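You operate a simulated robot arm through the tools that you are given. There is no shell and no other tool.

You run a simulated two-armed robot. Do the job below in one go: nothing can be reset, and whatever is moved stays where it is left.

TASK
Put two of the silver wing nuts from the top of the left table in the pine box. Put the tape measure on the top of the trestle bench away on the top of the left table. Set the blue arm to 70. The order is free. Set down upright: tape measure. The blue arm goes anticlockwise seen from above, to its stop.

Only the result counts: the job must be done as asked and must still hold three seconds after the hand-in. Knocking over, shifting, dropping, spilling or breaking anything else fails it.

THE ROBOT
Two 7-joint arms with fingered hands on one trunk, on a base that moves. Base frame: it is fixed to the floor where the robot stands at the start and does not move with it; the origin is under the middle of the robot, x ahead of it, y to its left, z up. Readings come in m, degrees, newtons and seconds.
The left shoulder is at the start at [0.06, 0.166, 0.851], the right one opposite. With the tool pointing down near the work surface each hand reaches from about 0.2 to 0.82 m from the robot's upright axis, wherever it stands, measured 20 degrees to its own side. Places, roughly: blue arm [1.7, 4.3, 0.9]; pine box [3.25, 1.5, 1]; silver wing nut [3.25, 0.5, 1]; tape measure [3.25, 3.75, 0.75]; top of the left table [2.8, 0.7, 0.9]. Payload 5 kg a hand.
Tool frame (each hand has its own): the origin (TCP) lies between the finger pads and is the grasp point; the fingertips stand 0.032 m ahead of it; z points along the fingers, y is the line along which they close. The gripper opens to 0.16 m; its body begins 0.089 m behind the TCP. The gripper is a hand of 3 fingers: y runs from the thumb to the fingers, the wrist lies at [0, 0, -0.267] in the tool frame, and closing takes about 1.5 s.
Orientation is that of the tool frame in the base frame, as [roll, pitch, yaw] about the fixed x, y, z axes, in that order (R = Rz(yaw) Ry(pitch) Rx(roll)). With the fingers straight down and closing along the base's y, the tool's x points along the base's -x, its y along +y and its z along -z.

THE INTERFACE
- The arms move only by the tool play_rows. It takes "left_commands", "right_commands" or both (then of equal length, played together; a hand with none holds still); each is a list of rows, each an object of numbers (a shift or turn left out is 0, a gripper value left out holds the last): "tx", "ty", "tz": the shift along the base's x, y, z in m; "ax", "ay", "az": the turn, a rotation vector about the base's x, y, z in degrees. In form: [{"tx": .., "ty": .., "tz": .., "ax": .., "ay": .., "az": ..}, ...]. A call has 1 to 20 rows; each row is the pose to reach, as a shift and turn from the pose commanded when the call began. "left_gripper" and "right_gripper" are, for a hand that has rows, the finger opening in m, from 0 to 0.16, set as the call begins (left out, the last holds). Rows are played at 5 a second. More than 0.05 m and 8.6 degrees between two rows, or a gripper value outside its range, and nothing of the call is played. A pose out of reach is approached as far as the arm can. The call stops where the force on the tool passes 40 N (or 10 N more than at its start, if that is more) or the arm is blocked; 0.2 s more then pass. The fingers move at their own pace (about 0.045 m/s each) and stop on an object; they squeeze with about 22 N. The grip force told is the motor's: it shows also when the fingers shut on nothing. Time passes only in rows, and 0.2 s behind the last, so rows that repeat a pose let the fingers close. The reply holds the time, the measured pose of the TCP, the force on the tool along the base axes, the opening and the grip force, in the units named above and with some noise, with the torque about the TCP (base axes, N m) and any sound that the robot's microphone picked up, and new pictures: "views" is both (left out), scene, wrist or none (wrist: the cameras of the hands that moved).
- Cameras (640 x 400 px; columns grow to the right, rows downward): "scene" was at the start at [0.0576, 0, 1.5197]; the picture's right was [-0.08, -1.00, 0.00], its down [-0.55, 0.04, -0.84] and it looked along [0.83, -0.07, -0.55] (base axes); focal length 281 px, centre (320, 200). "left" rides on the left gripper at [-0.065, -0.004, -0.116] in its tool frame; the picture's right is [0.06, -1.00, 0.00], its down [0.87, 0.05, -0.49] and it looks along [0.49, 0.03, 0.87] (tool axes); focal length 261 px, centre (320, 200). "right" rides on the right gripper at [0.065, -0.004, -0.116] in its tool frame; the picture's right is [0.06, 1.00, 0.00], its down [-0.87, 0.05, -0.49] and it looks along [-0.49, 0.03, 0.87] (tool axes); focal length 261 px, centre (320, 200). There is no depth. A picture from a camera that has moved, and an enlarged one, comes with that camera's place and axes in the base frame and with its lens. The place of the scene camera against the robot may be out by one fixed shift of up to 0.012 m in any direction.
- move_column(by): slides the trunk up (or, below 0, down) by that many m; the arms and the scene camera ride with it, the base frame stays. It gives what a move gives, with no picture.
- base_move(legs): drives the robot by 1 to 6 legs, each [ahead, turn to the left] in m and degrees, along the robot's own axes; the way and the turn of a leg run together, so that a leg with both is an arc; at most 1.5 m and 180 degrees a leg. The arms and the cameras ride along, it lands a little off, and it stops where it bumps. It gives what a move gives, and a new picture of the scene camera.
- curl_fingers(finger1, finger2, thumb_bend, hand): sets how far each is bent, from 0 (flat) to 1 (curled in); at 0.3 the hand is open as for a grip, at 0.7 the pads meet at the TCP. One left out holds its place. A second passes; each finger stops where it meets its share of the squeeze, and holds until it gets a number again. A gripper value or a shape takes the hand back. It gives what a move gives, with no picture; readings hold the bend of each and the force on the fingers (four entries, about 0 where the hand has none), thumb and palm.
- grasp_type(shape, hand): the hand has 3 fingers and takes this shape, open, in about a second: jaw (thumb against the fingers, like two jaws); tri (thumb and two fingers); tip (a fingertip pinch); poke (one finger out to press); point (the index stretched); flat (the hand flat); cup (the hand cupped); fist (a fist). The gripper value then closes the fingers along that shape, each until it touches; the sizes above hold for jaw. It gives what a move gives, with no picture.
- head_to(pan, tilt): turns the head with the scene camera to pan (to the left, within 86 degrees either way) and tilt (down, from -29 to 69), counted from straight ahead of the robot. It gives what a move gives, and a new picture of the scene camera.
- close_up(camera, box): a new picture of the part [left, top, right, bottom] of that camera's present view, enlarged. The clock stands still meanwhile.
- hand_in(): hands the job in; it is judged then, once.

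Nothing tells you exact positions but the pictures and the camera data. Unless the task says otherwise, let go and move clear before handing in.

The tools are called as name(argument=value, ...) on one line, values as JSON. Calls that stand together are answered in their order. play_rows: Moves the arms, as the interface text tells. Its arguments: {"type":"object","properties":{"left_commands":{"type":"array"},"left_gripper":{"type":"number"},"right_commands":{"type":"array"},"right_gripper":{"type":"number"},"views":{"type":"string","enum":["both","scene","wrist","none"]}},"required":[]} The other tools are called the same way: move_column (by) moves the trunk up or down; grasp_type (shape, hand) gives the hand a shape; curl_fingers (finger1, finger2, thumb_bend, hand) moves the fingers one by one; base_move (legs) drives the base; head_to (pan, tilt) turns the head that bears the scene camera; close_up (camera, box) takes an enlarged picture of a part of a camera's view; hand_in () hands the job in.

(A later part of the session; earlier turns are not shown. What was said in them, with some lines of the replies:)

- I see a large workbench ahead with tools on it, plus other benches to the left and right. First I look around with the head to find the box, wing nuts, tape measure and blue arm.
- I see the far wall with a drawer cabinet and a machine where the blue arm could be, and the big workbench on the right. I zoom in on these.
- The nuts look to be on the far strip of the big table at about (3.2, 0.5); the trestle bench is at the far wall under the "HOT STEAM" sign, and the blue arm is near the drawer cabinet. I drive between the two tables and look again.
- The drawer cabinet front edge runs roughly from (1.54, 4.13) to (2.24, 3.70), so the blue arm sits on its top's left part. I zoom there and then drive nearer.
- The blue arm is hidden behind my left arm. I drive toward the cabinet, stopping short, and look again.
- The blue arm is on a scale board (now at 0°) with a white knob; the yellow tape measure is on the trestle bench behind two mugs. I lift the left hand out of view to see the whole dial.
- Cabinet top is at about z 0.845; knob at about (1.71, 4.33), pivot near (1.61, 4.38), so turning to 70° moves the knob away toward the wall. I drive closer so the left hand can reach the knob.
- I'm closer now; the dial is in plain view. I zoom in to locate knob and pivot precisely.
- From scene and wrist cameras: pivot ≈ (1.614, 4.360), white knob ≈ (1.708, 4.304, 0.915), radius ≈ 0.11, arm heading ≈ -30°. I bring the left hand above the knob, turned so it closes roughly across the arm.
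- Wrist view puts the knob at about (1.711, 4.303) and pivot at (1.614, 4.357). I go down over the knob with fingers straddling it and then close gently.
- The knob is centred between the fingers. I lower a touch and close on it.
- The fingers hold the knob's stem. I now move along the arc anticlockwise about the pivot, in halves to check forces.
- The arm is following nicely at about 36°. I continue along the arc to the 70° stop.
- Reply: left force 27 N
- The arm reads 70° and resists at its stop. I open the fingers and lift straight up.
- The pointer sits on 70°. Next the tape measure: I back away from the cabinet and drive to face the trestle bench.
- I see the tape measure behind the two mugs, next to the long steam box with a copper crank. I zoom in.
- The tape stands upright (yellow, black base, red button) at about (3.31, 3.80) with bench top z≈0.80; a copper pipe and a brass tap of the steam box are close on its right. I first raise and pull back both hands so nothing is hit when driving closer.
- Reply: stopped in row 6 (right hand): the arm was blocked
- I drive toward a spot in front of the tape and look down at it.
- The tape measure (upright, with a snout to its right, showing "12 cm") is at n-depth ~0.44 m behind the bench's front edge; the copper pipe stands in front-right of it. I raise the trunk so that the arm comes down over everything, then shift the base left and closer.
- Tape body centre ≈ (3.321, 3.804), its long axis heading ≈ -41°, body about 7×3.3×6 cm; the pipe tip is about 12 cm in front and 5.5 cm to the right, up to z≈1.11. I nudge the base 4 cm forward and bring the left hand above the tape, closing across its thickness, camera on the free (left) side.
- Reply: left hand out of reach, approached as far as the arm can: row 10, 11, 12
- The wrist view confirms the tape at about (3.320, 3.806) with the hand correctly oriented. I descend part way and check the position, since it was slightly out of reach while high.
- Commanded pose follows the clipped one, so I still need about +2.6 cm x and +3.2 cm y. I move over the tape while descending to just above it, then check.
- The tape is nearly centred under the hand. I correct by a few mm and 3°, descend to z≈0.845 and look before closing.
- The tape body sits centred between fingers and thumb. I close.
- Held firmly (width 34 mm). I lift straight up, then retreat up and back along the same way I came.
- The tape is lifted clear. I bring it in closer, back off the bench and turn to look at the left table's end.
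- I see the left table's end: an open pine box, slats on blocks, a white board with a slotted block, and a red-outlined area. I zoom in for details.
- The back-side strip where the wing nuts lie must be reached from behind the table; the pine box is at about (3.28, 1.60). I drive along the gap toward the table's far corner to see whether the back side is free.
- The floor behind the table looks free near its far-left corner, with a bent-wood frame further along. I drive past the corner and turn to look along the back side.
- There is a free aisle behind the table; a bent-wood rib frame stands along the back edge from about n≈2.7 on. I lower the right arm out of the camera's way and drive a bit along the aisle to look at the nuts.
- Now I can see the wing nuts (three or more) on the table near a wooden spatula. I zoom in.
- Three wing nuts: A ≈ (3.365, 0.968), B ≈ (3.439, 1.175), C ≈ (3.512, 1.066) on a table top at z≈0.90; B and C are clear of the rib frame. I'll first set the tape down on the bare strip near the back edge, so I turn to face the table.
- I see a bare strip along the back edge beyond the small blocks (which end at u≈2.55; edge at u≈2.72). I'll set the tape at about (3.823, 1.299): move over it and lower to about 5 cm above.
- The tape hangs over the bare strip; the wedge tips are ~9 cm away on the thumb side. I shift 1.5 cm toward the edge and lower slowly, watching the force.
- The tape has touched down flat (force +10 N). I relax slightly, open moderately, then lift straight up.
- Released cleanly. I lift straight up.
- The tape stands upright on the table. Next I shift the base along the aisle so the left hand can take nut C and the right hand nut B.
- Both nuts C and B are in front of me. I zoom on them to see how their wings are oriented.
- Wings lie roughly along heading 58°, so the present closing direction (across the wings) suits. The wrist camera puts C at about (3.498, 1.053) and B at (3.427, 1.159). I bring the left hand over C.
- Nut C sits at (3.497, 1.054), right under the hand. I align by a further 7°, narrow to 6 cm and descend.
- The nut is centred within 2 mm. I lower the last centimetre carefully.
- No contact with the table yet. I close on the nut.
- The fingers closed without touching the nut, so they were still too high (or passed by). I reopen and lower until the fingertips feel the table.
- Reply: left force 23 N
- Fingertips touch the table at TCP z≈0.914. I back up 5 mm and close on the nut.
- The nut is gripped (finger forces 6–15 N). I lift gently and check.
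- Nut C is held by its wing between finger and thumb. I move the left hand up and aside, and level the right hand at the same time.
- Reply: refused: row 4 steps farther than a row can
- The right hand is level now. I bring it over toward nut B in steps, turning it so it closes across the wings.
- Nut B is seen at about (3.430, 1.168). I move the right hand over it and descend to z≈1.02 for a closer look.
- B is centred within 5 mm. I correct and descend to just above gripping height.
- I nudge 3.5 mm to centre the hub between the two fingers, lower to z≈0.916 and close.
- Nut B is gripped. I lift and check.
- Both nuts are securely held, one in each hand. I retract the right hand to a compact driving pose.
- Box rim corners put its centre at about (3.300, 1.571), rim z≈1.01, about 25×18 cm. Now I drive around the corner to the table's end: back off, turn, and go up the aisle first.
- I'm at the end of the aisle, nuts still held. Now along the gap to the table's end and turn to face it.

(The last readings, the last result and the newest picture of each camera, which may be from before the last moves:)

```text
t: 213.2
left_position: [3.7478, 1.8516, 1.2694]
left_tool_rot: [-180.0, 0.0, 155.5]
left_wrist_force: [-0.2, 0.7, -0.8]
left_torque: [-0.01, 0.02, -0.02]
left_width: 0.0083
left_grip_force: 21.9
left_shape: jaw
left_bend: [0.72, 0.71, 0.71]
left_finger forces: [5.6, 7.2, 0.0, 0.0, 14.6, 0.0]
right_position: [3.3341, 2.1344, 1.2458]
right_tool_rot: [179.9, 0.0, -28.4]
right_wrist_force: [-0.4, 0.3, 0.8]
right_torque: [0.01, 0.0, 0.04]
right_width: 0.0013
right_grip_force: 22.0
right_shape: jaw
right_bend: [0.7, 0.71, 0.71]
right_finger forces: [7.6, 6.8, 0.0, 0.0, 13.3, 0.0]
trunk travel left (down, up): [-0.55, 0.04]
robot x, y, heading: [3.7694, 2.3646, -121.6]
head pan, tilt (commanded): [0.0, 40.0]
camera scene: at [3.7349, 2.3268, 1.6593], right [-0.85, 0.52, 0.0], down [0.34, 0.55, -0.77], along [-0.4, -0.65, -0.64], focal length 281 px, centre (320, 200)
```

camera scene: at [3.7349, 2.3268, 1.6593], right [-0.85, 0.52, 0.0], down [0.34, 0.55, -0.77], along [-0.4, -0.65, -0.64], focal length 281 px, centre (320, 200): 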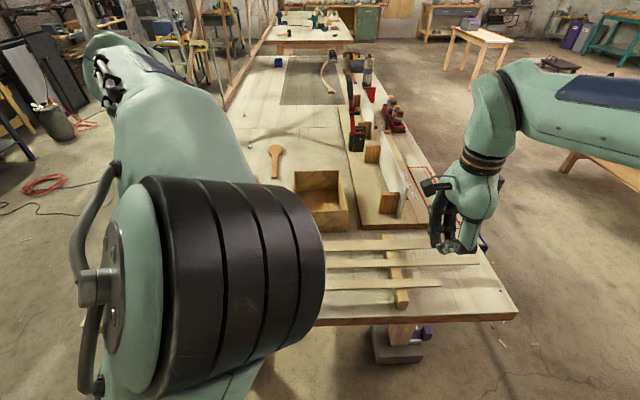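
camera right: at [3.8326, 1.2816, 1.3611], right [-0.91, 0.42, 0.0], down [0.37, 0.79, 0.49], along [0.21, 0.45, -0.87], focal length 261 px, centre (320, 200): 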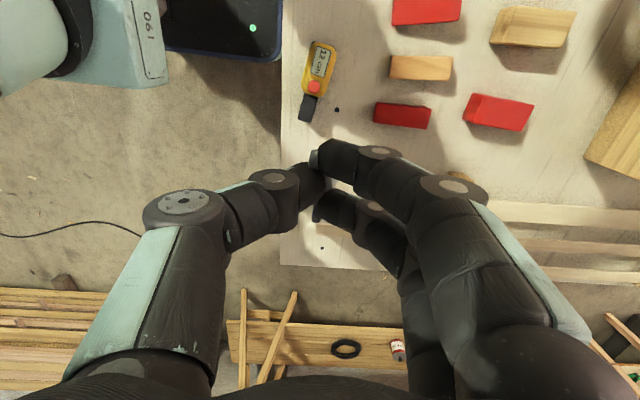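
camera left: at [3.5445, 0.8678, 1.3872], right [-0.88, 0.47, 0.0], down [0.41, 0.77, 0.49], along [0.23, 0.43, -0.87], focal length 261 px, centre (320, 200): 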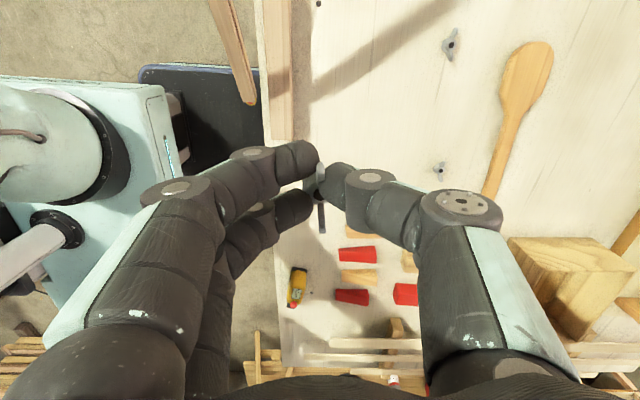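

I face the table end with the box straight ahead (~0.92 m). I move 0.15 m forward so the box comes within reach; the base slides only slightly beneath the table end, between its legs.

base_move(legs=[[0.15, 0]])

close_up(camera="scene", box=[220, 100, 480, 300])

close_up(camera="left", box=[0, 0, 640, 400])

close_up(camera="right", box=[0, 0, 640, 400])

```text
t: 214.6
left_position: [3.6661, 1.7219, 1.2692]
left_tool_rot: [179.8, -0.1, 155.4]
left_wrist_force: [-0.3, -1.5, -0.7]
left_torque: [0.04, -0.03, -0.03]
left_width: 0.0082
left_grip_force: 22.0
left_shape: jaw
left_bend: [0.72, 0.71, 0.71]
left_finger forces: [5.6, 7.3, 0.1, 0.0, 14.9, 0.1]
right_position: [3.2543, 2.0076, 1.2454]
right_tool_rot: [-179.8, 0.1, -28.6]
right_wrist_force: [-0.8, -1.2, 0.4]
right_torque: [0.05, 0.01, -0.01]
right_width: 0.001
right_grip_force: 22.2
right_shape: jaw
right_bend: [0.7, 0.71, 0.71]
right_finger forces: [7.6, 6.8, 0.0, 0.0, 13.5, 0.0]
trunk travel left (down, up): [-0.55, 0.04]
robot x, y, heading: [3.6857, 2.2355, -121.6]
head pan, tilt (commanded): [0.0, 40.0]
camera scene: at [3.655, 2.1967, 1.6593], right [-0.85, 0.52, 0.0], down [0.34, 0.55, -0.77], along [-0.4, -0.65, -0.64], focal length 281 px, centre (320, 200)
```

scene: 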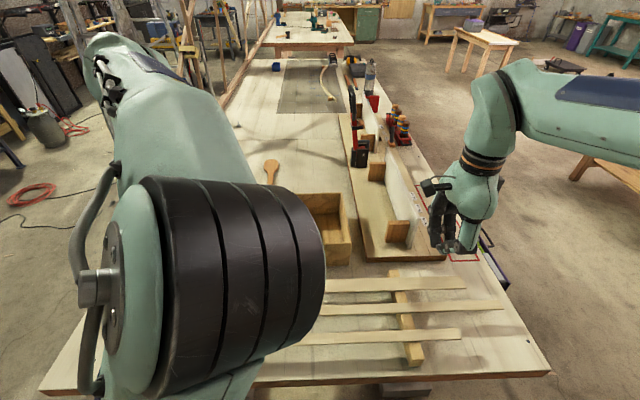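

```text
2.00 times, centred on (350, 200) of scene
camera zoom: at [3.655, 2.1967, 1.6593], right [-0.85, 0.52, 0.0], down [0.34, 0.55, -0.77], along [-0.4, -0.65, -0.64], focal length 561 px, centre (260, 200)
```

zoom: 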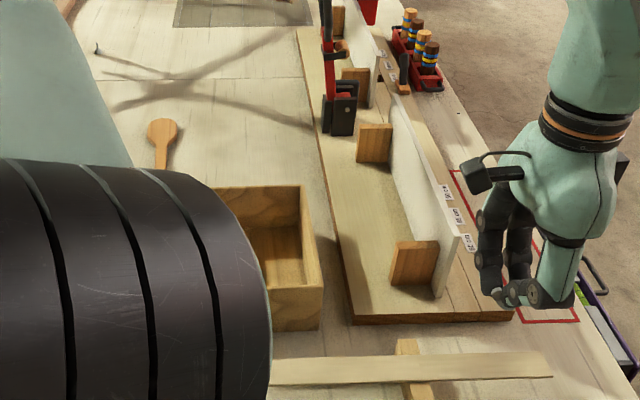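

```text
1.00 times, centred on (320, 200) of left (not enlarged: the box is as wide or as high as the picture)
camera zoom: at [3.7229, 1.6918, 1.3861], right [-0.47, -0.88, 0.0], down [-0.77, 0.41, 0.49], along [-0.43, 0.23, -0.87], focal length 261 px, centre (320, 200)
```

zoom: 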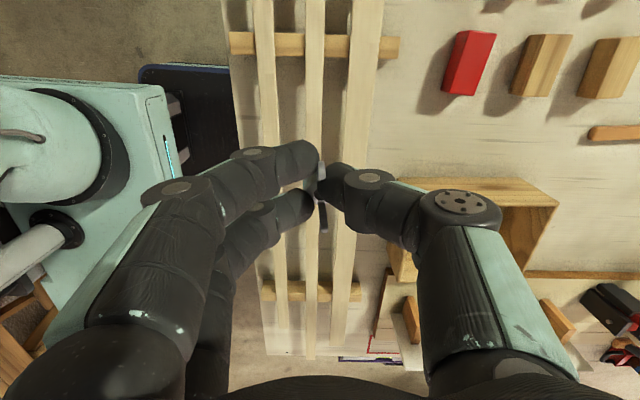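

```text
1.00 times, centred on (320, 200) of right (not enlarged: the box is as wide or as high as the picture)
camera zoom: at [3.3129, 1.9795, 1.3603], right [-0.42, -0.91, 0.0], down [-0.79, 0.37, 0.49], along [-0.45, 0.21, -0.87], focal length 261 px, centre (320, 200)
```

zoom: 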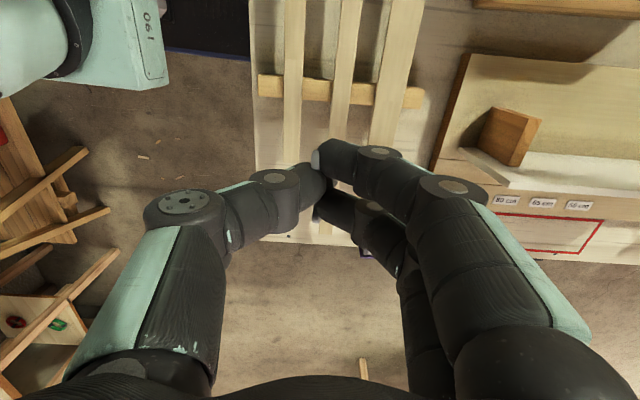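

The box is within reach ahead. I raise the trunk the last 4 cm for reach and bring the left hand with its nut over the box.

move_column(by=0.038)

play_rows(left_commands=[{"tx": -0.036, "ty": -0.0136, "tz": -0.023}, {"tx": -0.072, "ty": -0.027, "tz": -0.046}, {"tx": -0.108, "ty": -0.041, "tz": -0.069}, {"tx": -0.144, "ty": -0.054, "tz": -0.092}, {"tx": -0.18, "ty": -0.068, "tz": -0.115}, {"tx": -0.216, "ty": -0.081, "tz": -0.138}, {"tx": -0.252, "ty": -0.095, "tz": -0.161}, {"tx": -0.288, "ty": -0.108, "tz": -0.18}, {"tx": -0.324, "ty": -0.122, "tz": -0.2}, {"tx": -0.324, "ty": -0.122, "tz": -0.2}], views="both")

```text
t: 215.4
left_position: [3.6665, 1.723, 1.3082]
left_tool_rot: [-180.0, 0.0, 155.4]
left_wrist_force: [-0.5, 0.1, 0.2]
left_torque: [0.01, 0.02, 0.04]
left_width: 0.0078
left_grip_force: 21.8
left_shape: jaw
left_bend: [0.72, 0.71, 0.71]
left_finger forces: [5.6, 7.1, 0.0, 0.0, 14.8, 0.1]
right_position: [3.2537, 2.0077, 1.2842]
right_tool_rot: [180.0, 0.0, -28.6]
right_wrist_force: [0.9, 0.3, -0.4]
right_torque: [0.03, -0.01, -0.03]
right_width: 0.0013
right_grip_force: 22.2
right_shape: jaw
right_bend: [0.7, 0.71, 0.71]
right_finger forces: [7.5, 6.9, 0.0, 0.0, 13.4, 0.0]
trunk travel left (down, up): [-0.588, 0.002]
robot x, y, heading: [3.6883, 2.2391, -121.6]
head pan, tilt (commanded): [0.0, 40.0]
```

```text
t: 217.6
left_position: [3.3447, 1.602, 1.1074]
left_tool_rot: [-180.0, 0.0, 155.4]
left_wrist_force: [-0.1, -0.3, -0.5]
left_torque: [-0.02, 0.0, 0.02]
left_width: 0.0083
left_grip_force: 22.0
left_shape: jaw
left_bend: [0.72, 0.71, 0.71]
left_finger forces: [5.7, 7.2, 0.0, 0.1, 14.9, 0.1]
right_position: [3.2546, 2.0097, 1.2834]
right_tool_rot: [180.0, 0.0, -28.6]
right_wrist_force: [-0.1, 0.3, 0.1]
right_torque: [-0.04, 0.01, 0.01]
right_width: 0.0012
right_grip_force: 21.8
right_shape: jaw
right_bend: [0.7, 0.71, 0.71]
right_finger forces: [7.6, 6.8, 0.0, 0.0, 13.4, 0.0]
trunk travel left (down, up): [-0.588, 0.002]
robot x, y, heading: [3.6863, 2.2403, -121.7]
head pan, tilt (commanded): [0.0, 40.0]
camera scene: at [3.6565, 2.1995, 1.6975], right [-0.85, 0.52, 0.0], down [0.34, 0.55, -0.77], along [-0.4, -0.65, -0.64], focal length 281 px, centre (320, 200)
camera left: at [3.4014, 1.571, 1.2239], right [-0.47, -0.88, 0.0], down [-0.77, 0.41, 0.49], along [-0.43, 0.23, -0.87], focal length 261 px, centre (320, 200)
```

scene: 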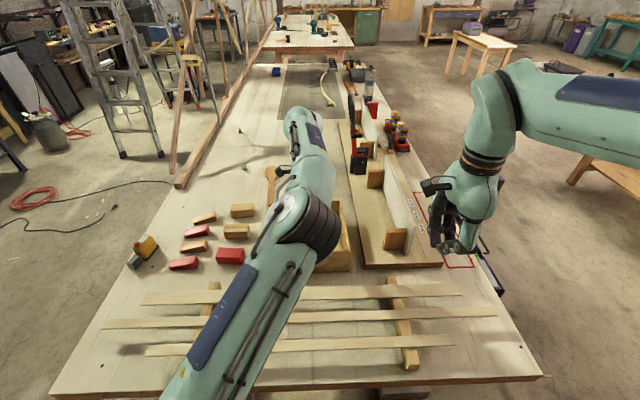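
left: 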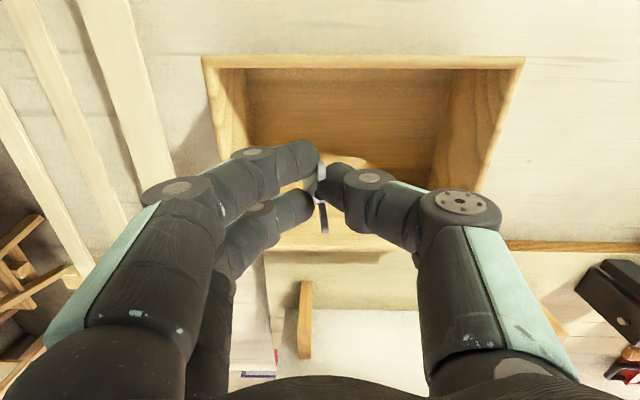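

The left hand is right above the open box (box spans n 2.93–3.16, u 1.96–2.13). I lower to just above the rim and release the nut.

play_rows(left_commands=[{"tx": -0.005, "ty": -0.009, "tz": -0.02}, {"tx": -0.01, "ty": -0.017, "tz": -0.04}, {"tx": -0.01, "ty": -0.017, "tz": -0.06}, {"tx": -0.01, "ty": -0.017, "tz": -0.06}], views="wrist")

```text
t: 218.6
left_position: [3.3341, 1.5833, 1.049]
left_tool_rot: [180.0, 0.0, 155.4]
left_wrist_force: [1.3, -0.4, -0.2]
left_torque: [0.01, 0.01, -0.02]
left_width: 0.0081
left_grip_force: 21.9
left_shape: jaw
left_bend: [0.72, 0.71, 0.71]
left_finger forces: [5.6, 7.3, 0.0, 0.1, 15.0, 0.1]
right_position: [3.2538, 2.0073, 1.2828]
right_tool_rot: [179.9, 0.1, -28.6]
right_wrist_force: [0.1, 0.0, -0.2]
right_torque: [0.01, 0.0, -0.03]
right_width: 0.0014
right_grip_force: 21.9
right_shape: jaw
right_bend: [0.7, 0.71, 0.71]
right_finger forces: [7.6, 6.8, 0.0, 0.0, 13.4, 0.0]
trunk travel left (down, up): [-0.588, 0.002]
robot x, y, heading: [3.6856, 2.2389, -121.5]
head pan, tilt (commanded): [0.0, 40.0]
camera left: at [3.391, 1.5532, 1.1651], right [-0.47, -0.88, 0.0], down [-0.77, 0.41, 0.49], along [-0.43, 0.23, -0.87], focal length 261 px, centre (320, 200)
```

left: 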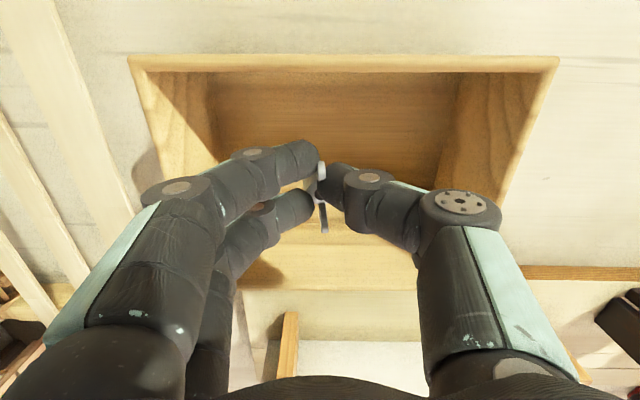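

play_rows(left_commands=[{"tz": 0}, {"tz": 0}, {"tz": 0}, {"tz": 0}, {"tz": 0}, {"tz": 0}], left_gripper=0.05, views="wrist")

close_up(camera="left", box=[160, 40, 560, 290])

```text
t: 220.0
left_position: [3.3344, 1.5841, 1.0496]
left_tool_rot: [179.9, 0.0, 155.4]
left_wrist_force: [-0.4, 0.4, -0.1]
left_torque: [0.03, -0.01, -0.02]
left_width: 0.0495
left_grip_force: 0.0
left_shape: jaw
left_bend: [0.73, 0.73, 0.7]
left_finger forces: [0.0, 0.0, 0.0, 0.0, 0.0, 0.0]
right_position: [3.2556, 2.0066, 1.2829]
right_tool_rot: [180.0, 0.0, -28.6]
right_wrist_force: [0.7, 0.6, -0.1]
right_torque: [0.0, -0.02, -0.01]
right_width: 0.0014
right_grip_force: 22.2
right_shape: jaw
right_bend: [0.7, 0.71, 0.71]
right_finger forces: [7.6, 6.8, 0.1, 0.1, 13.4, 0.1]
trunk travel left (down, up): [-0.588, 0.002]
robot x, y, heading: [3.6886, 2.2383, -121.7]
head pan, tilt (commanded): [0.0, 40.0]
camera left: at [3.3911, 1.5533, 1.1654], right [-0.47, -0.88, 0.0], down [-0.77, 0.41, 0.49], along [-0.43, 0.23, -0.87], focal length 261 px, centre (320, 200)
```

left: 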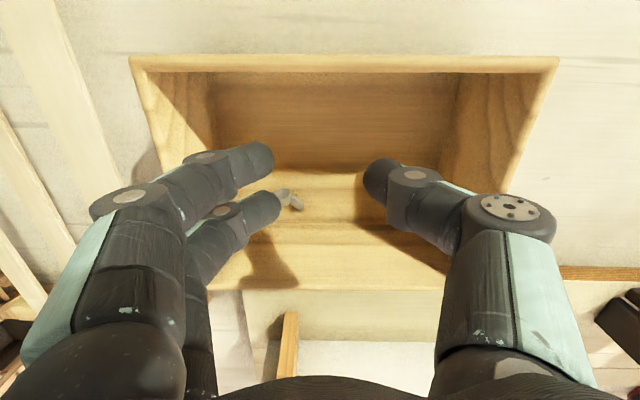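

```text
1.60 times, centred on (360, 165) of left
camera zoom: at [3.3911, 1.5533, 1.1654], right [-0.47, -0.88, 0.0], down [-0.77, 0.41, 0.49], along [-0.43, 0.23, -0.87], focal length 417 px, centre (256, 256)
```

zoom: 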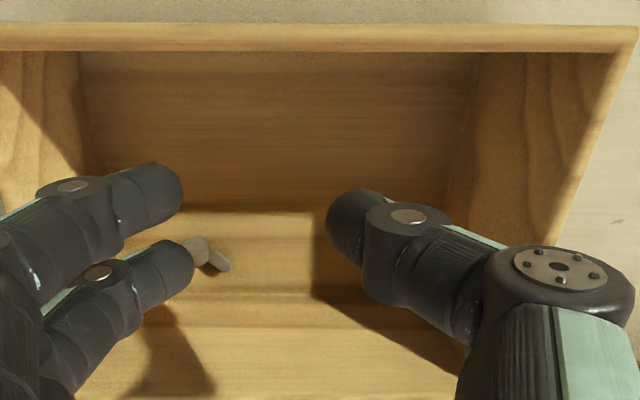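

The nut seems to have dropped to the box floor near the lower finger; I lift the hand to check.

play_rows(left_commands=[{"tz": 0.03}, {"tz": 0.06}, {"tz": 0.09}, {"tz": 0.11}], views="wrist")

close_up(camera="left", box=[200, 60, 520, 260])

```text
t: 221.0
left_position: [3.3352, 1.5844, 1.161]
left_tool_rot: [179.9, 0.0, 155.3]
left_wrist_force: [0.8, 0.2, 0.1]
left_torque: [-0.01, 0.03, 0.02]
left_width: 0.0498
left_grip_force: 0.1
left_shape: jaw
left_bend: [0.73, 0.73, 0.7]
left_finger forces: [0.0, 0.1, 0.1, 0.0, 0.0, 0.0]
right_position: [3.2542, 2.008, 1.283]
right_tool_rot: [180.0, 0.0, -28.6]
right_wrist_force: [0.0, -0.2, 0.3]
right_torque: [0.01, 0.01, 0.0]
right_width: 0.0011
right_grip_force: 21.8
right_shape: jaw
right_bend: [0.7, 0.71, 0.71]
right_finger forces: [7.6, 6.9, 0.1, 0.1, 13.5, 0.0]
trunk travel left (down, up): [-0.588, 0.002]
robot x, y, heading: [3.6879, 2.2375, -121.6]
head pan, tilt (commanded): [0.0, 40.0]
camera left: at [3.3916, 1.5539, 1.2757], right [-0.47, -0.88, 0.0], down [-0.77, 0.41, 0.49], along [-0.43, 0.23, -0.87], focal length 261 px, centre (320, 200)
```

left: 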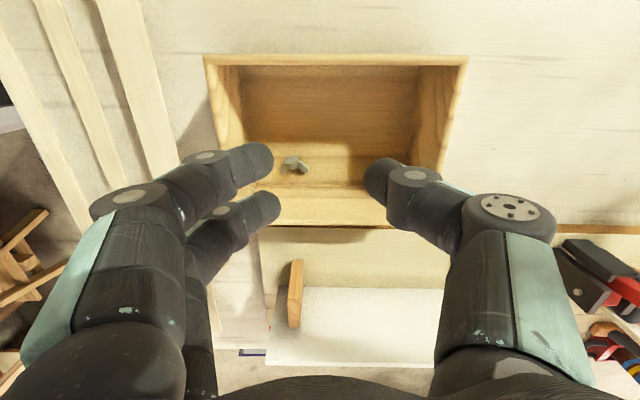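

```text
2.00 times, centred on (360, 160) of left
camera zoom: at [3.3916, 1.5539, 1.2757], right [-0.47, -0.88, 0.0], down [-0.77, 0.41, 0.49], along [-0.43, 0.23, -0.87], focal length 521 px, centre (240, 280)
```

zoom: 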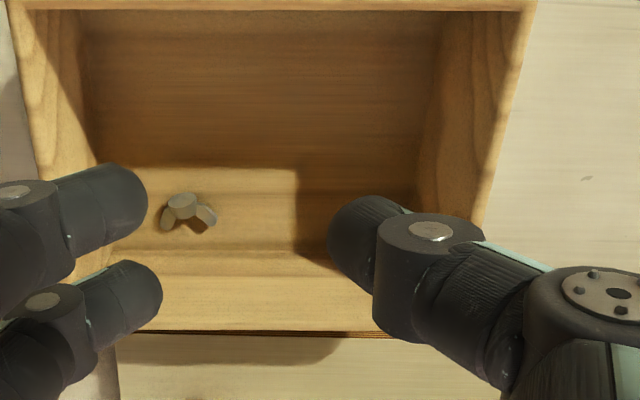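

The nut lies in the box. I retract the left hand along its way in.

play_rows(left_commands=[{"tx": 0.036, "ty": 0.0155, "tz": 0.017}, {"tx": 0.072, "ty": 0.031, "tz": 0.034}, {"tx": 0.108, "ty": 0.0465, "tz": 0.051}, {"tx": 0.144, "ty": 0.062, "tz": 0.068}, {"tx": 0.18, "ty": 0.0775, "tz": 0.085}, {"tx": 0.216, "ty": 0.093, "tz": 0.102}, {"tx": 0.252, "ty": 0.108, "tz": 0.119}, {"tx": 0.288, "ty": 0.124, "tz": 0.136}, {"tx": 0.324, "ty": 0.139, "tz": 0.15}], views="scene")

```text
t: 223.0
left_position: [3.6564, 1.7253, 1.3079]
left_tool_rot: [180.0, 0.0, 155.4]
left_wrist_force: [0.1, -0.2, 0.3]
left_torque: [0.0, -0.01, 0.0]
left_width: 0.0496
left_grip_force: 0.1
left_shape: jaw
left_bend: [0.73, 0.73, 0.7]
left_finger forces: [0.0, 0.1, 0.0, 0.1, 0.1, 0.0]
right_position: [3.2555, 2.0074, 1.2831]
right_tool_rot: [180.0, 0.0, -28.6]
right_wrist_force: [0.8, -0.2, -0.9]
right_torque: [-0.04, 0.0, -0.02]
right_width: 0.0013
right_grip_force: 21.8
right_shape: jaw
right_bend: [0.7, 0.71, 0.71]
right_finger forces: [7.5, 6.7, 0.0, 0.0, 13.6, 0.0]
trunk travel left (down, up): [-0.588, 0.002]
robot x, y, heading: [3.687, 2.2388, -121.6]
head pan, tilt (commanded): [0.0, 40.0]
camera scene: at [3.6566, 2.1994, 1.6974], right [-0.85, 0.52, 0.0], down [0.34, 0.55, -0.77], along [-0.4, -0.65, -0.64], focal length 281 px, centre (320, 200)
```

scene: 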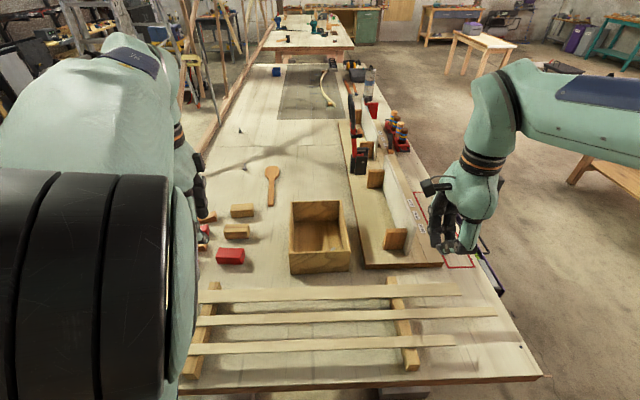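

Now the right hand with the second nut goes over the box.

play_rows(right_commands=[{"tx": 0.0065, "ty": -0.039, "tz": -0.01}, {"tx": 0.013, "ty": -0.078, "tz": -0.02}, {"tx": 0.02, "ty": -0.117, "tz": -0.035}, {"tx": 0.027, "ty": -0.156, "tz": -0.05}, {"tx": 0.034, "ty": -0.195, "tz": -0.07}, {"tx": 0.041, "ty": -0.234, "tz": -0.09}, {"tx": 0.048, "ty": -0.273, "tz": -0.11}, {"tx": 0.054, "ty": -0.312, "tz": -0.13}, {"tx": 0.06, "ty": -0.351, "tz": -0.155}, {"tx": 0.065, "ty": -0.389, "tz": -0.178}, {"tx": 0.065, "ty": -0.389, "tz": -0.178}], views="both")

```text
t: 225.4
left_position: [3.6559, 1.7244, 1.308]
left_tool_rot: [179.9, 0.0, 155.5]
left_wrist_force: [-0.2, 0.3, 0.3]
left_torque: [-0.05, 0.01, 0.01]
left_width: 0.0495
left_grip_force: 0.1
left_shape: jaw
left_bend: [0.73, 0.73, 0.7]
left_finger forces: [0.0, 0.1, 0.0, 0.0, 0.1, 0.0]
right_position: [3.319, 1.6196, 1.1049]
right_tool_rot: [180.0, 0.0, -28.6]
right_wrist_force: [0.0, 0.2, 0.1]
right_torque: [-0.04, 0.0, -0.01]
right_width: 0.0009
right_grip_force: 21.6
right_shape: jaw
right_bend: [0.7, 0.72, 0.71]
right_finger forces: [6.5, 7.4, 0.1, 0.0, 14.8, 0.0]
trunk travel left (down, up): [-0.588, 0.002]
robot x, y, heading: [3.6893, 2.2402, -121.5]
head pan, tilt (commanded): [0.0, 40.0]
camera scene: at [3.6561, 2.1999, 1.6975], right [-0.85, 0.52, 0.0], down [0.34, 0.55, -0.77], along [-0.4, -0.65, -0.64], focal length 281 px, centre (320, 200)
camera right: at [3.3787, 1.5937, 1.2207], right [-0.42, -0.91, 0.0], down [-0.79, 0.37, 0.49], along [-0.45, 0.21, -0.87], focal length 261 px, centre (320, 200)
```

scene: 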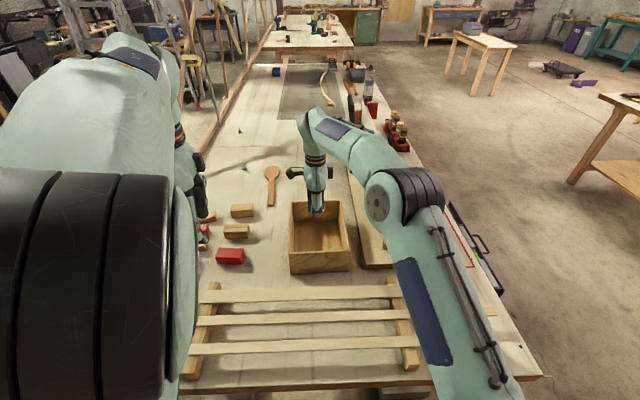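
right: 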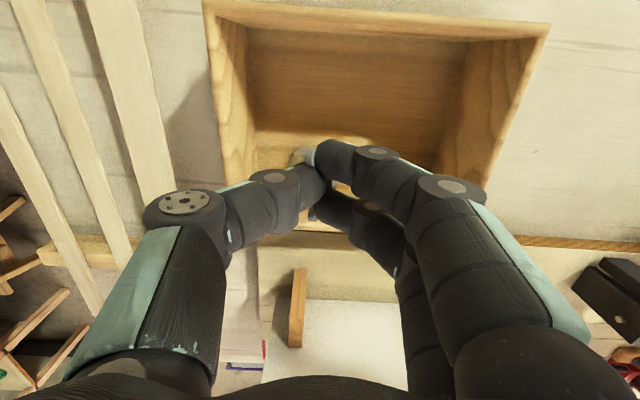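

The right hand is above the box. I centre slightly, lower to just over the rim and release.

play_rows(right_commands=[{"tx": 0.002, "ty": -0.012, "tz": -0.02}, {"tx": 0.004, "ty": -0.024, "tz": -0.04}, {"tx": 0.004, "ty": -0.024, "tz": -0.055}, {"tx": 0.004, "ty": -0.024, "tz": -0.055}], views="wrist")

```text
t: 226.4
left_position: [3.6561, 1.7236, 1.3073]
left_tool_rot: [179.9, -0.1, 155.4]
left_wrist_force: [0.0, 1.0, -0.1]
left_torque: [-0.03, 0.0, 0.02]
left_width: 0.0497
left_grip_force: 0.1
left_shape: jaw
left_bend: [0.73, 0.73, 0.7]
left_finger forces: [0.0, 0.1, 0.0, 0.0, 0.0, 0.1]
right_position: [3.3236, 1.5931, 1.0487]
right_tool_rot: [-180.0, 0.0, -28.7]
right_wrist_force: [0.0, -0.5, -0.2]
right_torque: [-0.01, 0.02, 0.01]
right_width: 0.001
right_grip_force: 22.2
right_shape: jaw
right_bend: [0.7, 0.72, 0.71]
right_finger forces: [6.7, 7.3, 0.1, 0.0, 14.8, 0.0]
trunk travel left (down, up): [-0.588, 0.002]
robot x, y, heading: [3.6889, 2.2391, -121.5]
head pan, tilt (commanded): [0.0, 40.0]
camera right: at [3.3825, 1.5677, 1.1647], right [-0.42, -0.91, 0.0], down [-0.79, 0.37, 0.49], along [-0.45, 0.21, -0.87], focal length 261 px, centre (320, 200)
```

right: 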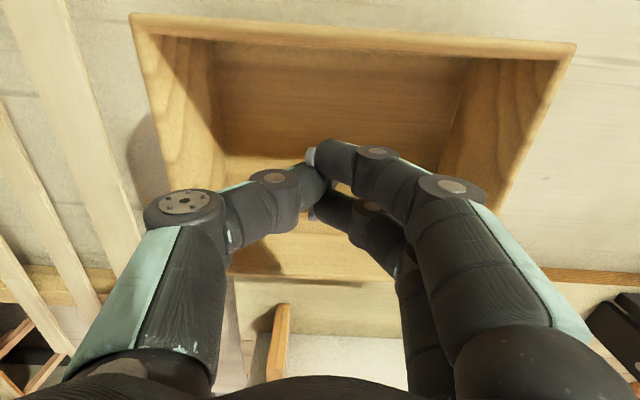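

play_rows(right_commands=[{"tz": 0}, {"tz": 0}, {"tz": 0}, {"tz": 0}, {"tz": 0}, {"tz": 0}, {"tz": 0.03}, {"tz": 0.06}, {"tz": 0.09}, {"tz": 0.11}], right_gripper=0.05, views="wrist")

close_up(camera="right", box=[180, 0, 580, 260])

```text
t: 228.6
left_position: [3.6556, 1.7234, 1.3059]
left_tool_rot: [180.0, 0.0, 155.4]
left_wrist_force: [-0.9, -0.4, 0.3]
left_torque: [0.02, 0.0, -0.01]
left_width: 0.0498
left_grip_force: 0.1
left_shape: jaw
left_bend: [0.73, 0.73, 0.7]
left_finger forces: [0.0, 0.0, 0.0, 0.0, 0.0, 0.0]
right_position: [3.3242, 1.5937, 1.1594]
right_tool_rot: [180.0, 0.0, -28.5]
right_wrist_force: [-0.6, -0.1, -0.4]
right_torque: [0.03, 0.0, -0.02]
right_width: 0.0494
right_grip_force: 0.0
right_shape: jaw
right_bend: [0.73, 0.73, 0.7]
right_finger forces: [0.1, 0.1, 0.1, 0.0, 0.1, 0.0]
trunk travel left (down, up): [-0.588, 0.002]
robot x, y, heading: [3.6882, 2.2369, -121.6]
head pan, tilt (commanded): [0.0, 40.0]
camera right: at [3.3838, 1.5667, 1.2747], right [-0.42, -0.91, 0.0], down [-0.79, 0.37, 0.49], along [-0.45, 0.21, -0.87], focal length 261 px, centre (320, 200)
```

right: 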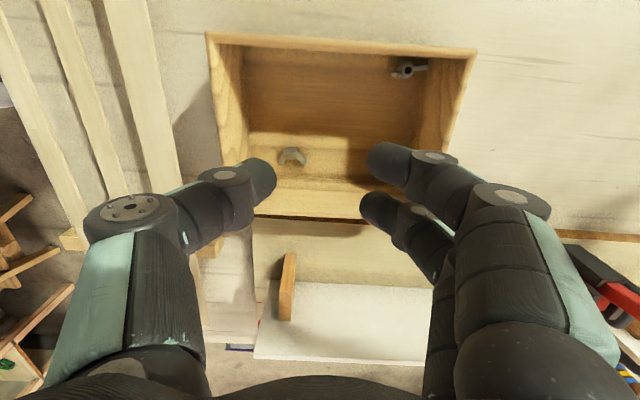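

```text
1.54 times, centred on (380, 130) of right
camera zoom: at [3.3838, 1.5667, 1.2747], right [-0.42, -0.91, 0.0], down [-0.79, 0.37, 0.49], along [-0.45, 0.21, -0.87], focal length 401 px, centre (228, 308)
```

zoom: 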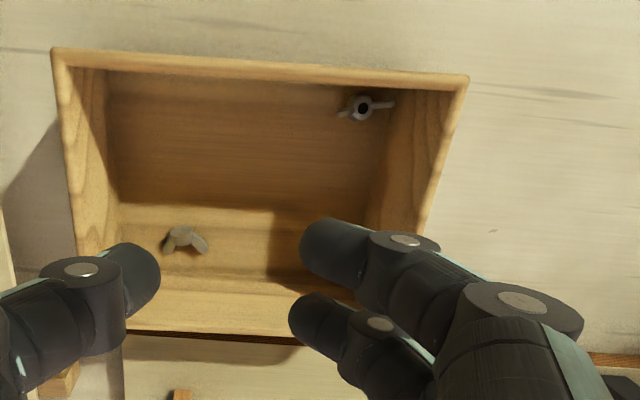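

Both nuts appear inside the box. I retract the right hand and look again once things have settled.

play_rows(right_commands=[{"tx": -0.0065, "ty": 0.039, "tz": 0.012}, {"tx": -0.013, "ty": 0.078, "tz": 0.025}, {"tx": -0.02, "ty": 0.117, "tz": 0.038}, {"tx": -0.027, "ty": 0.156, "tz": 0.05}, {"tx": -0.034, "ty": 0.195, "tz": 0.065}, {"tx": -0.041, "ty": 0.234, "tz": 0.08}, {"tx": -0.048, "ty": 0.273, "tz": 0.095}, {"tx": -0.054, "ty": 0.312, "tz": 0.105}, {"tx": -0.06, "ty": 0.351, "tz": 0.115}, {"tx": -0.065, "ty": 0.389, "tz": 0.12}], views="scene")

close_up(camera="scene", box=[270, 180, 370, 280])

```text
t: 230.8
left_position: [3.6548, 1.7238, 1.3075]
left_tool_rot: [-179.9, 0.1, 155.4]
left_wrist_force: [0.2, 1.2, 0.3]
left_torque: [-0.03, 0.0, -0.03]
left_width: 0.0494
left_grip_force: 0.1
left_shape: jaw
left_bend: [0.73, 0.73, 0.7]
left_finger forces: [0.1, 0.0, 0.0, 0.0, 0.0, 0.1]
right_position: [3.2594, 1.9859, 1.2804]
right_tool_rot: [179.9, 0.0, -28.4]
right_wrist_force: [-0.2, -0.6, 0.4]
right_torque: [-0.04, 0.01, 0.0]
right_width: 0.0496
right_grip_force: 0.1
right_shape: jaw
right_bend: [0.73, 0.73, 0.7]
right_finger forces: [0.0, 0.1, 0.1, 0.1, 0.1, 0.0]
trunk travel left (down, up): [-0.588, 0.002]
robot x, y, heading: [3.6858, 2.238, -121.6]
head pan, tilt (commanded): [0.0, 40.0]
camera scene: at [3.656, 2.2002, 1.6974], right [-0.85, 0.52, 0.0], down [0.34, 0.55, -0.77], along [-0.4, -0.65, -0.64], focal length 281 px, centre (320, 200)
```

scene: 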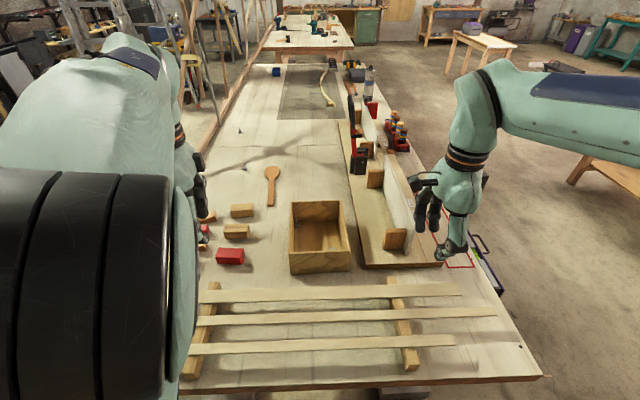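

```text
4.00 times, centred on (320, 230) of scene
camera zoom: at [3.656, 2.2002, 1.6974], right [-0.85, 0.52, 0.0], down [0.34, 0.55, -0.77], along [-0.4, -0.65, -0.64], focal length 1123 px, centre (320, 80)
```

zoom: 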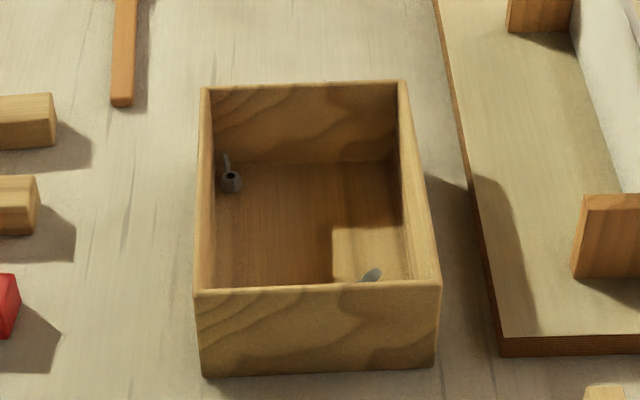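

Both nuts rest in the box. I check the tape measure with the left wrist camera before moving off.

close_up(camera="left", box=[0, 0, 640, 400])

base_move(legs=[[-0.25, 0]])

head_to(pan=30, tilt=35)

```text
1.00 times, centred on (320, 200) of left (not enlarged: the box is as wide or as high as the picture)
camera zoom: at [3.7121, 1.6953, 1.4241], right [-0.47, -0.88, 0.0], down [-0.77, 0.41, 0.49], along [-0.43, 0.23, -0.87], focal length 261 px, centre (320, 200)
```

zoom: 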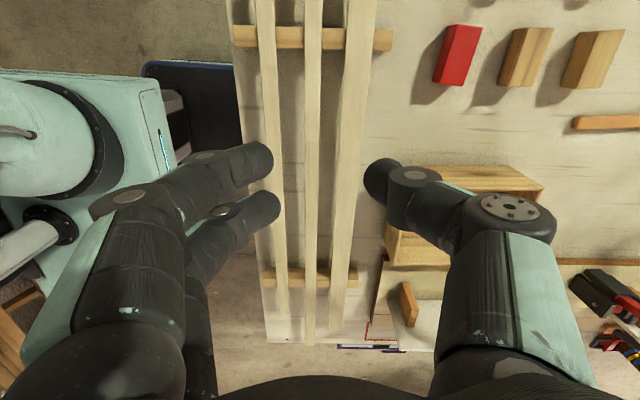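

```text
t: 232.6
left_position: [3.7863, 1.9349, 1.3073]
left_tool_rot: [180.0, -0.1, 155.6]
left_wrist_force: [-0.1, 0.9, 0.5]
left_torque: [-0.05, 0.01, -0.02]
left_width: 0.0496
left_grip_force: 0.0
left_shape: jaw
left_bend: [0.73, 0.73, 0.7]
left_finger forces: [0.0, 0.1, 0.0, 0.0, 0.0, 0.1]
right_position: [3.39, 2.1947, 1.2807]
right_tool_rot: [179.9, 0.1, -28.4]
right_wrist_force: [0.7, 0.5, 0.3]
right_torque: [-0.03, 0.01, -0.01]
right_width: 0.0498
right_grip_force: 0.0
right_shape: jaw
right_bend: [0.73, 0.73, 0.7]
right_finger forces: [0.1, 0.0, 0.0, 0.0, 0.0, 0.1]
trunk travel left (down, up): [-0.588, 0.002]
robot x, y, heading: [3.8153, 2.4475, -121.3]
head pan, tilt (commanded): [0.0, 40.0]
camera scene: at [3.786, 2.4099, 1.6975], right [-0.85, 0.52, 0.0], down [0.33, 0.55, -0.77], along [-0.4, -0.65, -0.64], focal length 281 px, centre (320, 200)
```

scene: 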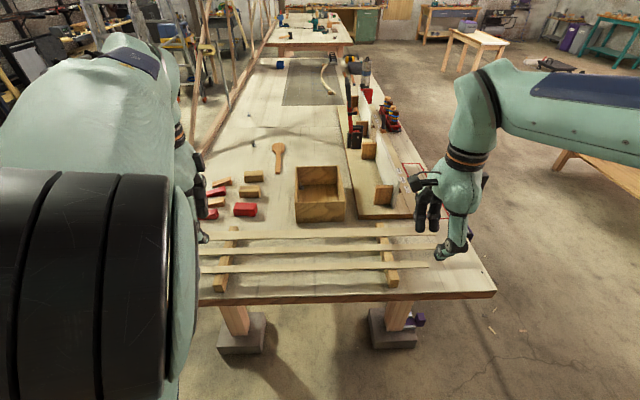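

```text
t: 233.6
left_position: [3.7851, 1.9346, 1.3076]
left_tool_rot: [-179.9, 0.0, 155.6]
left_wrist_force: [-0.2, -0.7, -0.1]
left_torque: [0.02, -0.01, 0.0]
left_width: 0.0499
left_grip_force: 0.1
left_shape: jaw
left_bend: [0.73, 0.73, 0.7]
left_finger forces: [0.0, 0.0, 0.1, 0.1, 0.0, 0.1]
right_position: [3.3873, 2.1912, 1.2808]
right_tool_rot: [180.0, 0.0, -28.5]
right_wrist_force: [-0.2, -0.2, 0.0]
right_torque: [0.02, 0.02, 0.0]
right_width: 0.0497
right_grip_force: 0.1
right_shape: jaw
right_bend: [0.73, 0.73, 0.7]
right_finger forces: [0.0, 0.0, 0.0, 0.0, 0.1, 0.1]
trunk travel left (down, up): [-0.588, 0.002]
robot x, y, heading: [3.8123, 2.4526, -121.4]
head pan, tilt (commanded): [30.0, 35.0]
camera scene: at [3.8272, 2.393, 1.7049], right [-1.0, 0.03, 0.0], down [0.01, 0.57, -0.82], along [-0.02, -0.82, -0.57], focal length 281 px, centre (320, 200)
```

scene: 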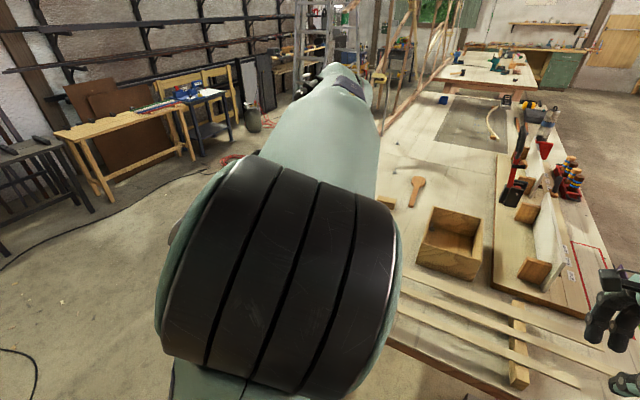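

The left arm hides the tape, so I turn the base a little to see it past the arm.

base_move(legs=[[0, 55]])

head_to(pan=-25, tilt=35)

close_up(camera="scene", box=[200, 100, 480, 280])

```text
t: 236.5
left_position: [4.2168, 2.1268, 1.3052]
left_tool_rot: [-179.8, 0.0, -149.9]
left_wrist_force: [-0.4, 0.5, -0.6]
left_torque: [0.02, -0.02, 0.03]
left_width: 0.0497
left_grip_force: 0.1
left_shape: jaw
left_bend: [0.73, 0.73, 0.7]
left_finger forces: [0.0, 0.0, 0.0, 0.0, 0.1, 0.0]
right_position: [3.7758, 1.9525, 1.2802]
right_tool_rot: [179.9, 0.0, 26.2]
right_wrist_force: [0.5, 0.2, -0.5]
right_torque: [0.01, 0.01, 0.02]
right_width: 0.0498
right_grip_force: 0.1
right_shape: jaw
right_bend: [0.73, 0.73, 0.7]
right_finger forces: [0.0, 0.1, 0.1, 0.0, 0.0, 0.0]
trunk travel left (down, up): [-0.588, 0.002]
robot x, y, heading: [3.8124, 2.4531, -67.0]
head pan, tilt (commanded): [30.0, 35.0]
camera scene: at [3.8729, 2.4301, 1.7049], right [-0.6, -0.8, 0.0], down [-0.46, 0.34, -0.82], along [0.66, -0.49, -0.57], focal length 281 px, centre (320, 200)
```

scene: 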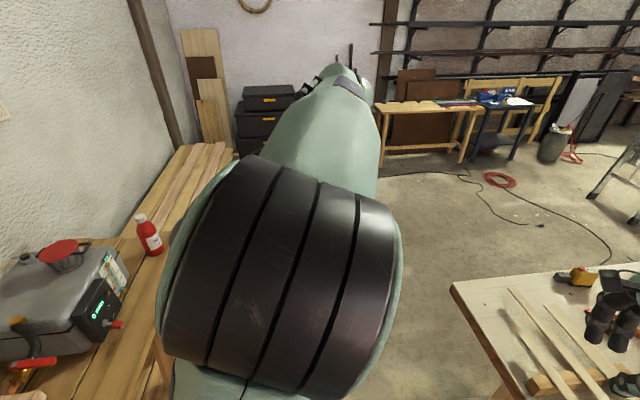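

```text
t: 237.7
left_position: [4.2169, 2.126, 1.3071]
left_tool_rot: [-180.0, 0.0, -149.9]
left_wrist_force: [0.6, 0.6, -0.7]
left_torque: [-0.02, -0.03, -0.01]
left_width: 0.0498
left_grip_force: 0.0
left_shape: jaw
left_bend: [0.73, 0.73, 0.7]
left_finger forces: [0.1, 0.1, 0.1, 0.0, 0.1, 0.1]
right_position: [3.7751, 1.9529, 1.2802]
right_tool_rot: [180.0, 0.0, 26.1]
right_wrist_force: [0.0, -0.6, 0.0]
right_torque: [0.01, 0.01, 0.03]
right_width: 0.0498
right_grip_force: 0.0
right_shape: jaw
right_bend: [0.73, 0.73, 0.7]
right_finger forces: [0.0, 0.1, 0.0, 0.0, 0.0, 0.0]
trunk travel left (down, up): [-0.588, 0.002]
robot x, y, heading: [3.8163, 2.4499, -67.2]
head pan, tilt (commanded): [-25.0, 35.0]
camera scene: at [3.7993, 2.3949, 1.7049], right [-1.0, 0.03, 0.0], down [0.02, 0.57, -0.82], along [-0.03, -0.82, -0.57], focal length 281 px, centre (320, 200)
```

scene: 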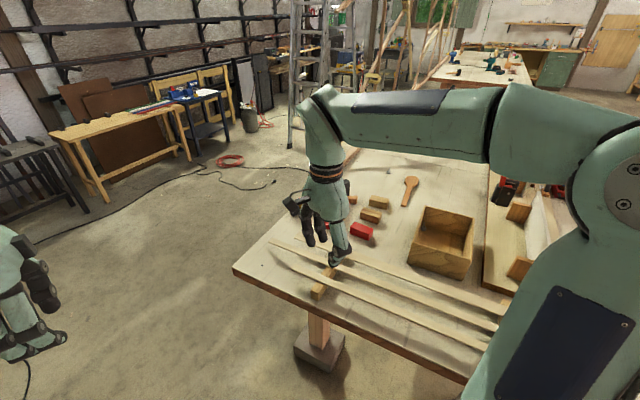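

```text
2.22 times, centred on (340, 190) of scene
camera zoom: at [3.7993, 2.3949, 1.7049], right [-1.0, 0.03, 0.0], down [0.02, 0.57, -0.82], along [-0.03, -0.82, -0.57], focal length 624 px, centre (276, 222)
```

zoom: 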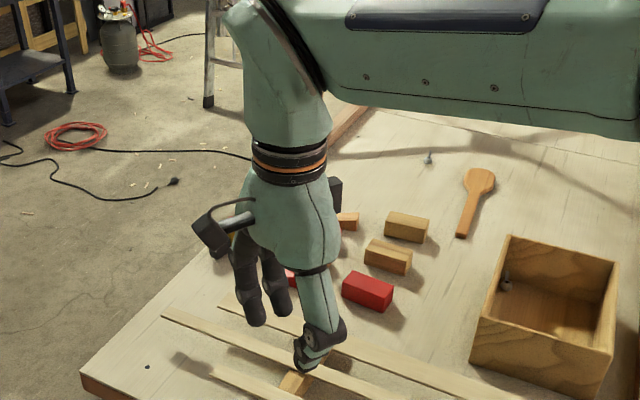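

base_move(legs=[[0, -17]])

head_to(pan=-6, tilt=35)

close_up(camera="scene", box=[260, 140, 440, 280])

```text
t: 239.1
left_position: [4.1041, 2.0222, 1.3079]
left_tool_rot: [-180.0, 0.0, -166.9]
left_wrist_force: [-0.6, 0.0, -0.4]
left_torque: [0.0, -0.02, 0.0]
left_width: 0.0497
left_grip_force: 0.1
left_shape: jaw
left_bend: [0.73, 0.73, 0.7]
left_finger forces: [0.0, 0.0, 0.1, 0.1, 0.1, 0.1]
right_position: [3.6313, 1.9867, 1.2801]
right_tool_rot: [180.0, 0.1, 9.1]
right_wrist_force: [1.6, 0.2, 0.2]
right_torque: [0.03, -0.04, 0.01]
right_width: 0.0499
right_grip_force: 0.0
right_shape: jaw
right_bend: [0.73, 0.73, 0.7]
right_finger forces: [0.1, 0.0, 0.0, 0.0, 0.0, 0.1]
trunk travel left (down, up): [-0.588, 0.002]
robot x, y, heading: [3.8151, 2.4475, -84.0]
head pan, tilt (commanded): [-25.0, 35.0]
camera scene: at [3.7812, 2.4019, 1.7049], right [-0.95, 0.32, 0.0], down [0.19, 0.54, -0.82], along [-0.26, -0.78, -0.57], focal length 281 px, centre (320, 200)
```

scene: 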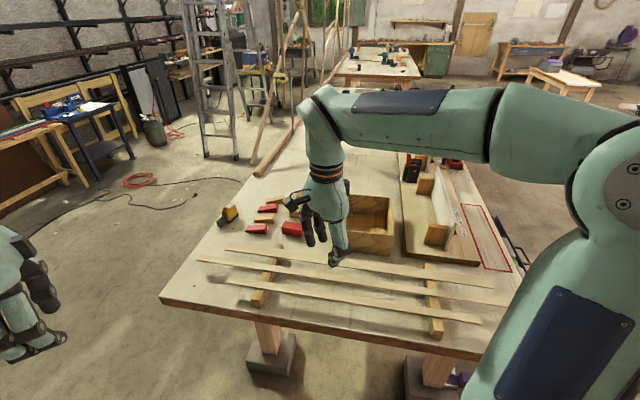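

```text
t: 239.9
left_position: [4.1042, 2.022, 1.3074]
left_tool_rot: [180.0, -0.1, -166.9]
left_wrist_force: [0.7, 0.1, 0.8]
left_torque: [-0.02, -0.02, 0.0]
left_width: 0.0498
left_grip_force: 0.0
left_shape: jaw
left_bend: [0.73, 0.73, 0.7]
left_finger forces: [0.1, 0.0, 0.0, 0.0, 0.0, 0.1]
right_position: [3.6316, 1.9857, 1.2797]
right_tool_rot: [-179.9, 0.0, 9.2]
right_wrist_force: [-0.2, -0.3, 0.3]
right_torque: [0.01, -0.03, -0.01]
right_width: 0.0498
right_grip_force: 0.1
right_shape: jaw
right_bend: [0.73, 0.73, 0.7]
right_finger forces: [0.0, 0.0, 0.1, 0.0, 0.1, 0.1]
trunk travel left (down, up): [-0.588, 0.002]
robot x, y, heading: [3.8177, 2.4489, -83.9]
head pan, tilt (commanded): [-6.0, 35.0]
camera scene: at [3.8106, 2.3971, 1.7049], right [-1.0, 0.0, 0.0], down [0.0, 0.57, -0.82], along [0.0, -0.82, -0.57], focal length 281 px, centre (320, 200)
```

scene: 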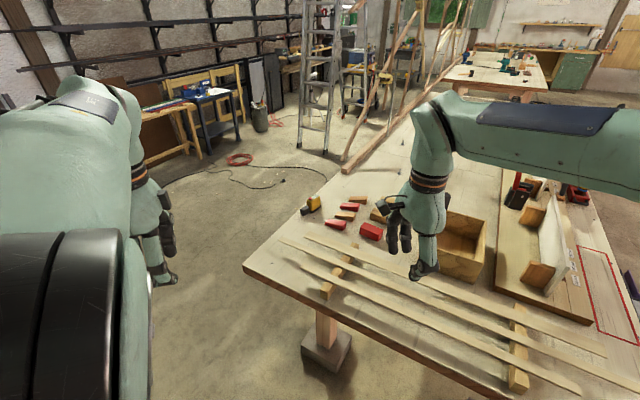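

```text
2.86 times, centred on (350, 210) of scene
camera zoom: at [3.8106, 2.3971, 1.7049], right [-1.0, 0.0, 0.0], down [0.0, 0.57, -0.82], along [0.0, -0.82, -0.57], focal length 802 px, centre (234, 171)
```

zoom: 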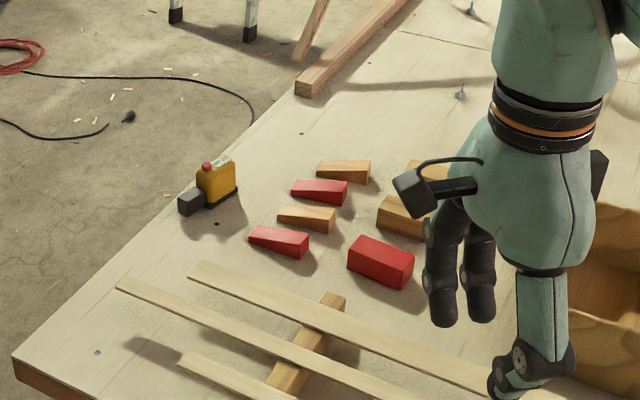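

The tape measure stands upright on the left table, two wing nuts are in the pine box, and the blue arm was left on 70° at its stop. Both hands are empty and clear, so I hand in.

hand_in()

```text
The job is handed in.
```

I did all three parts of the job and handed it in; the result of the judging was not shown.

- **Blue arm:** I turned it anticlockwise until it met its stop. After I let go, the pointer sat on 70°. I did not look at it again before handing in.
- **Tape measure:** It is off the trestle bench and stands upright on the left table, near the back edge. I checked it with the camera just before handing in.
- **Wing nuts:** Two of the silver wing nuts are in the pine box, and the camera showed both resting on its floor. The other wing nuts were left on the table.

In the views I had, nothing else on the tables or the bench looked knocked over or moved. Both hands are empty and clear of everything.
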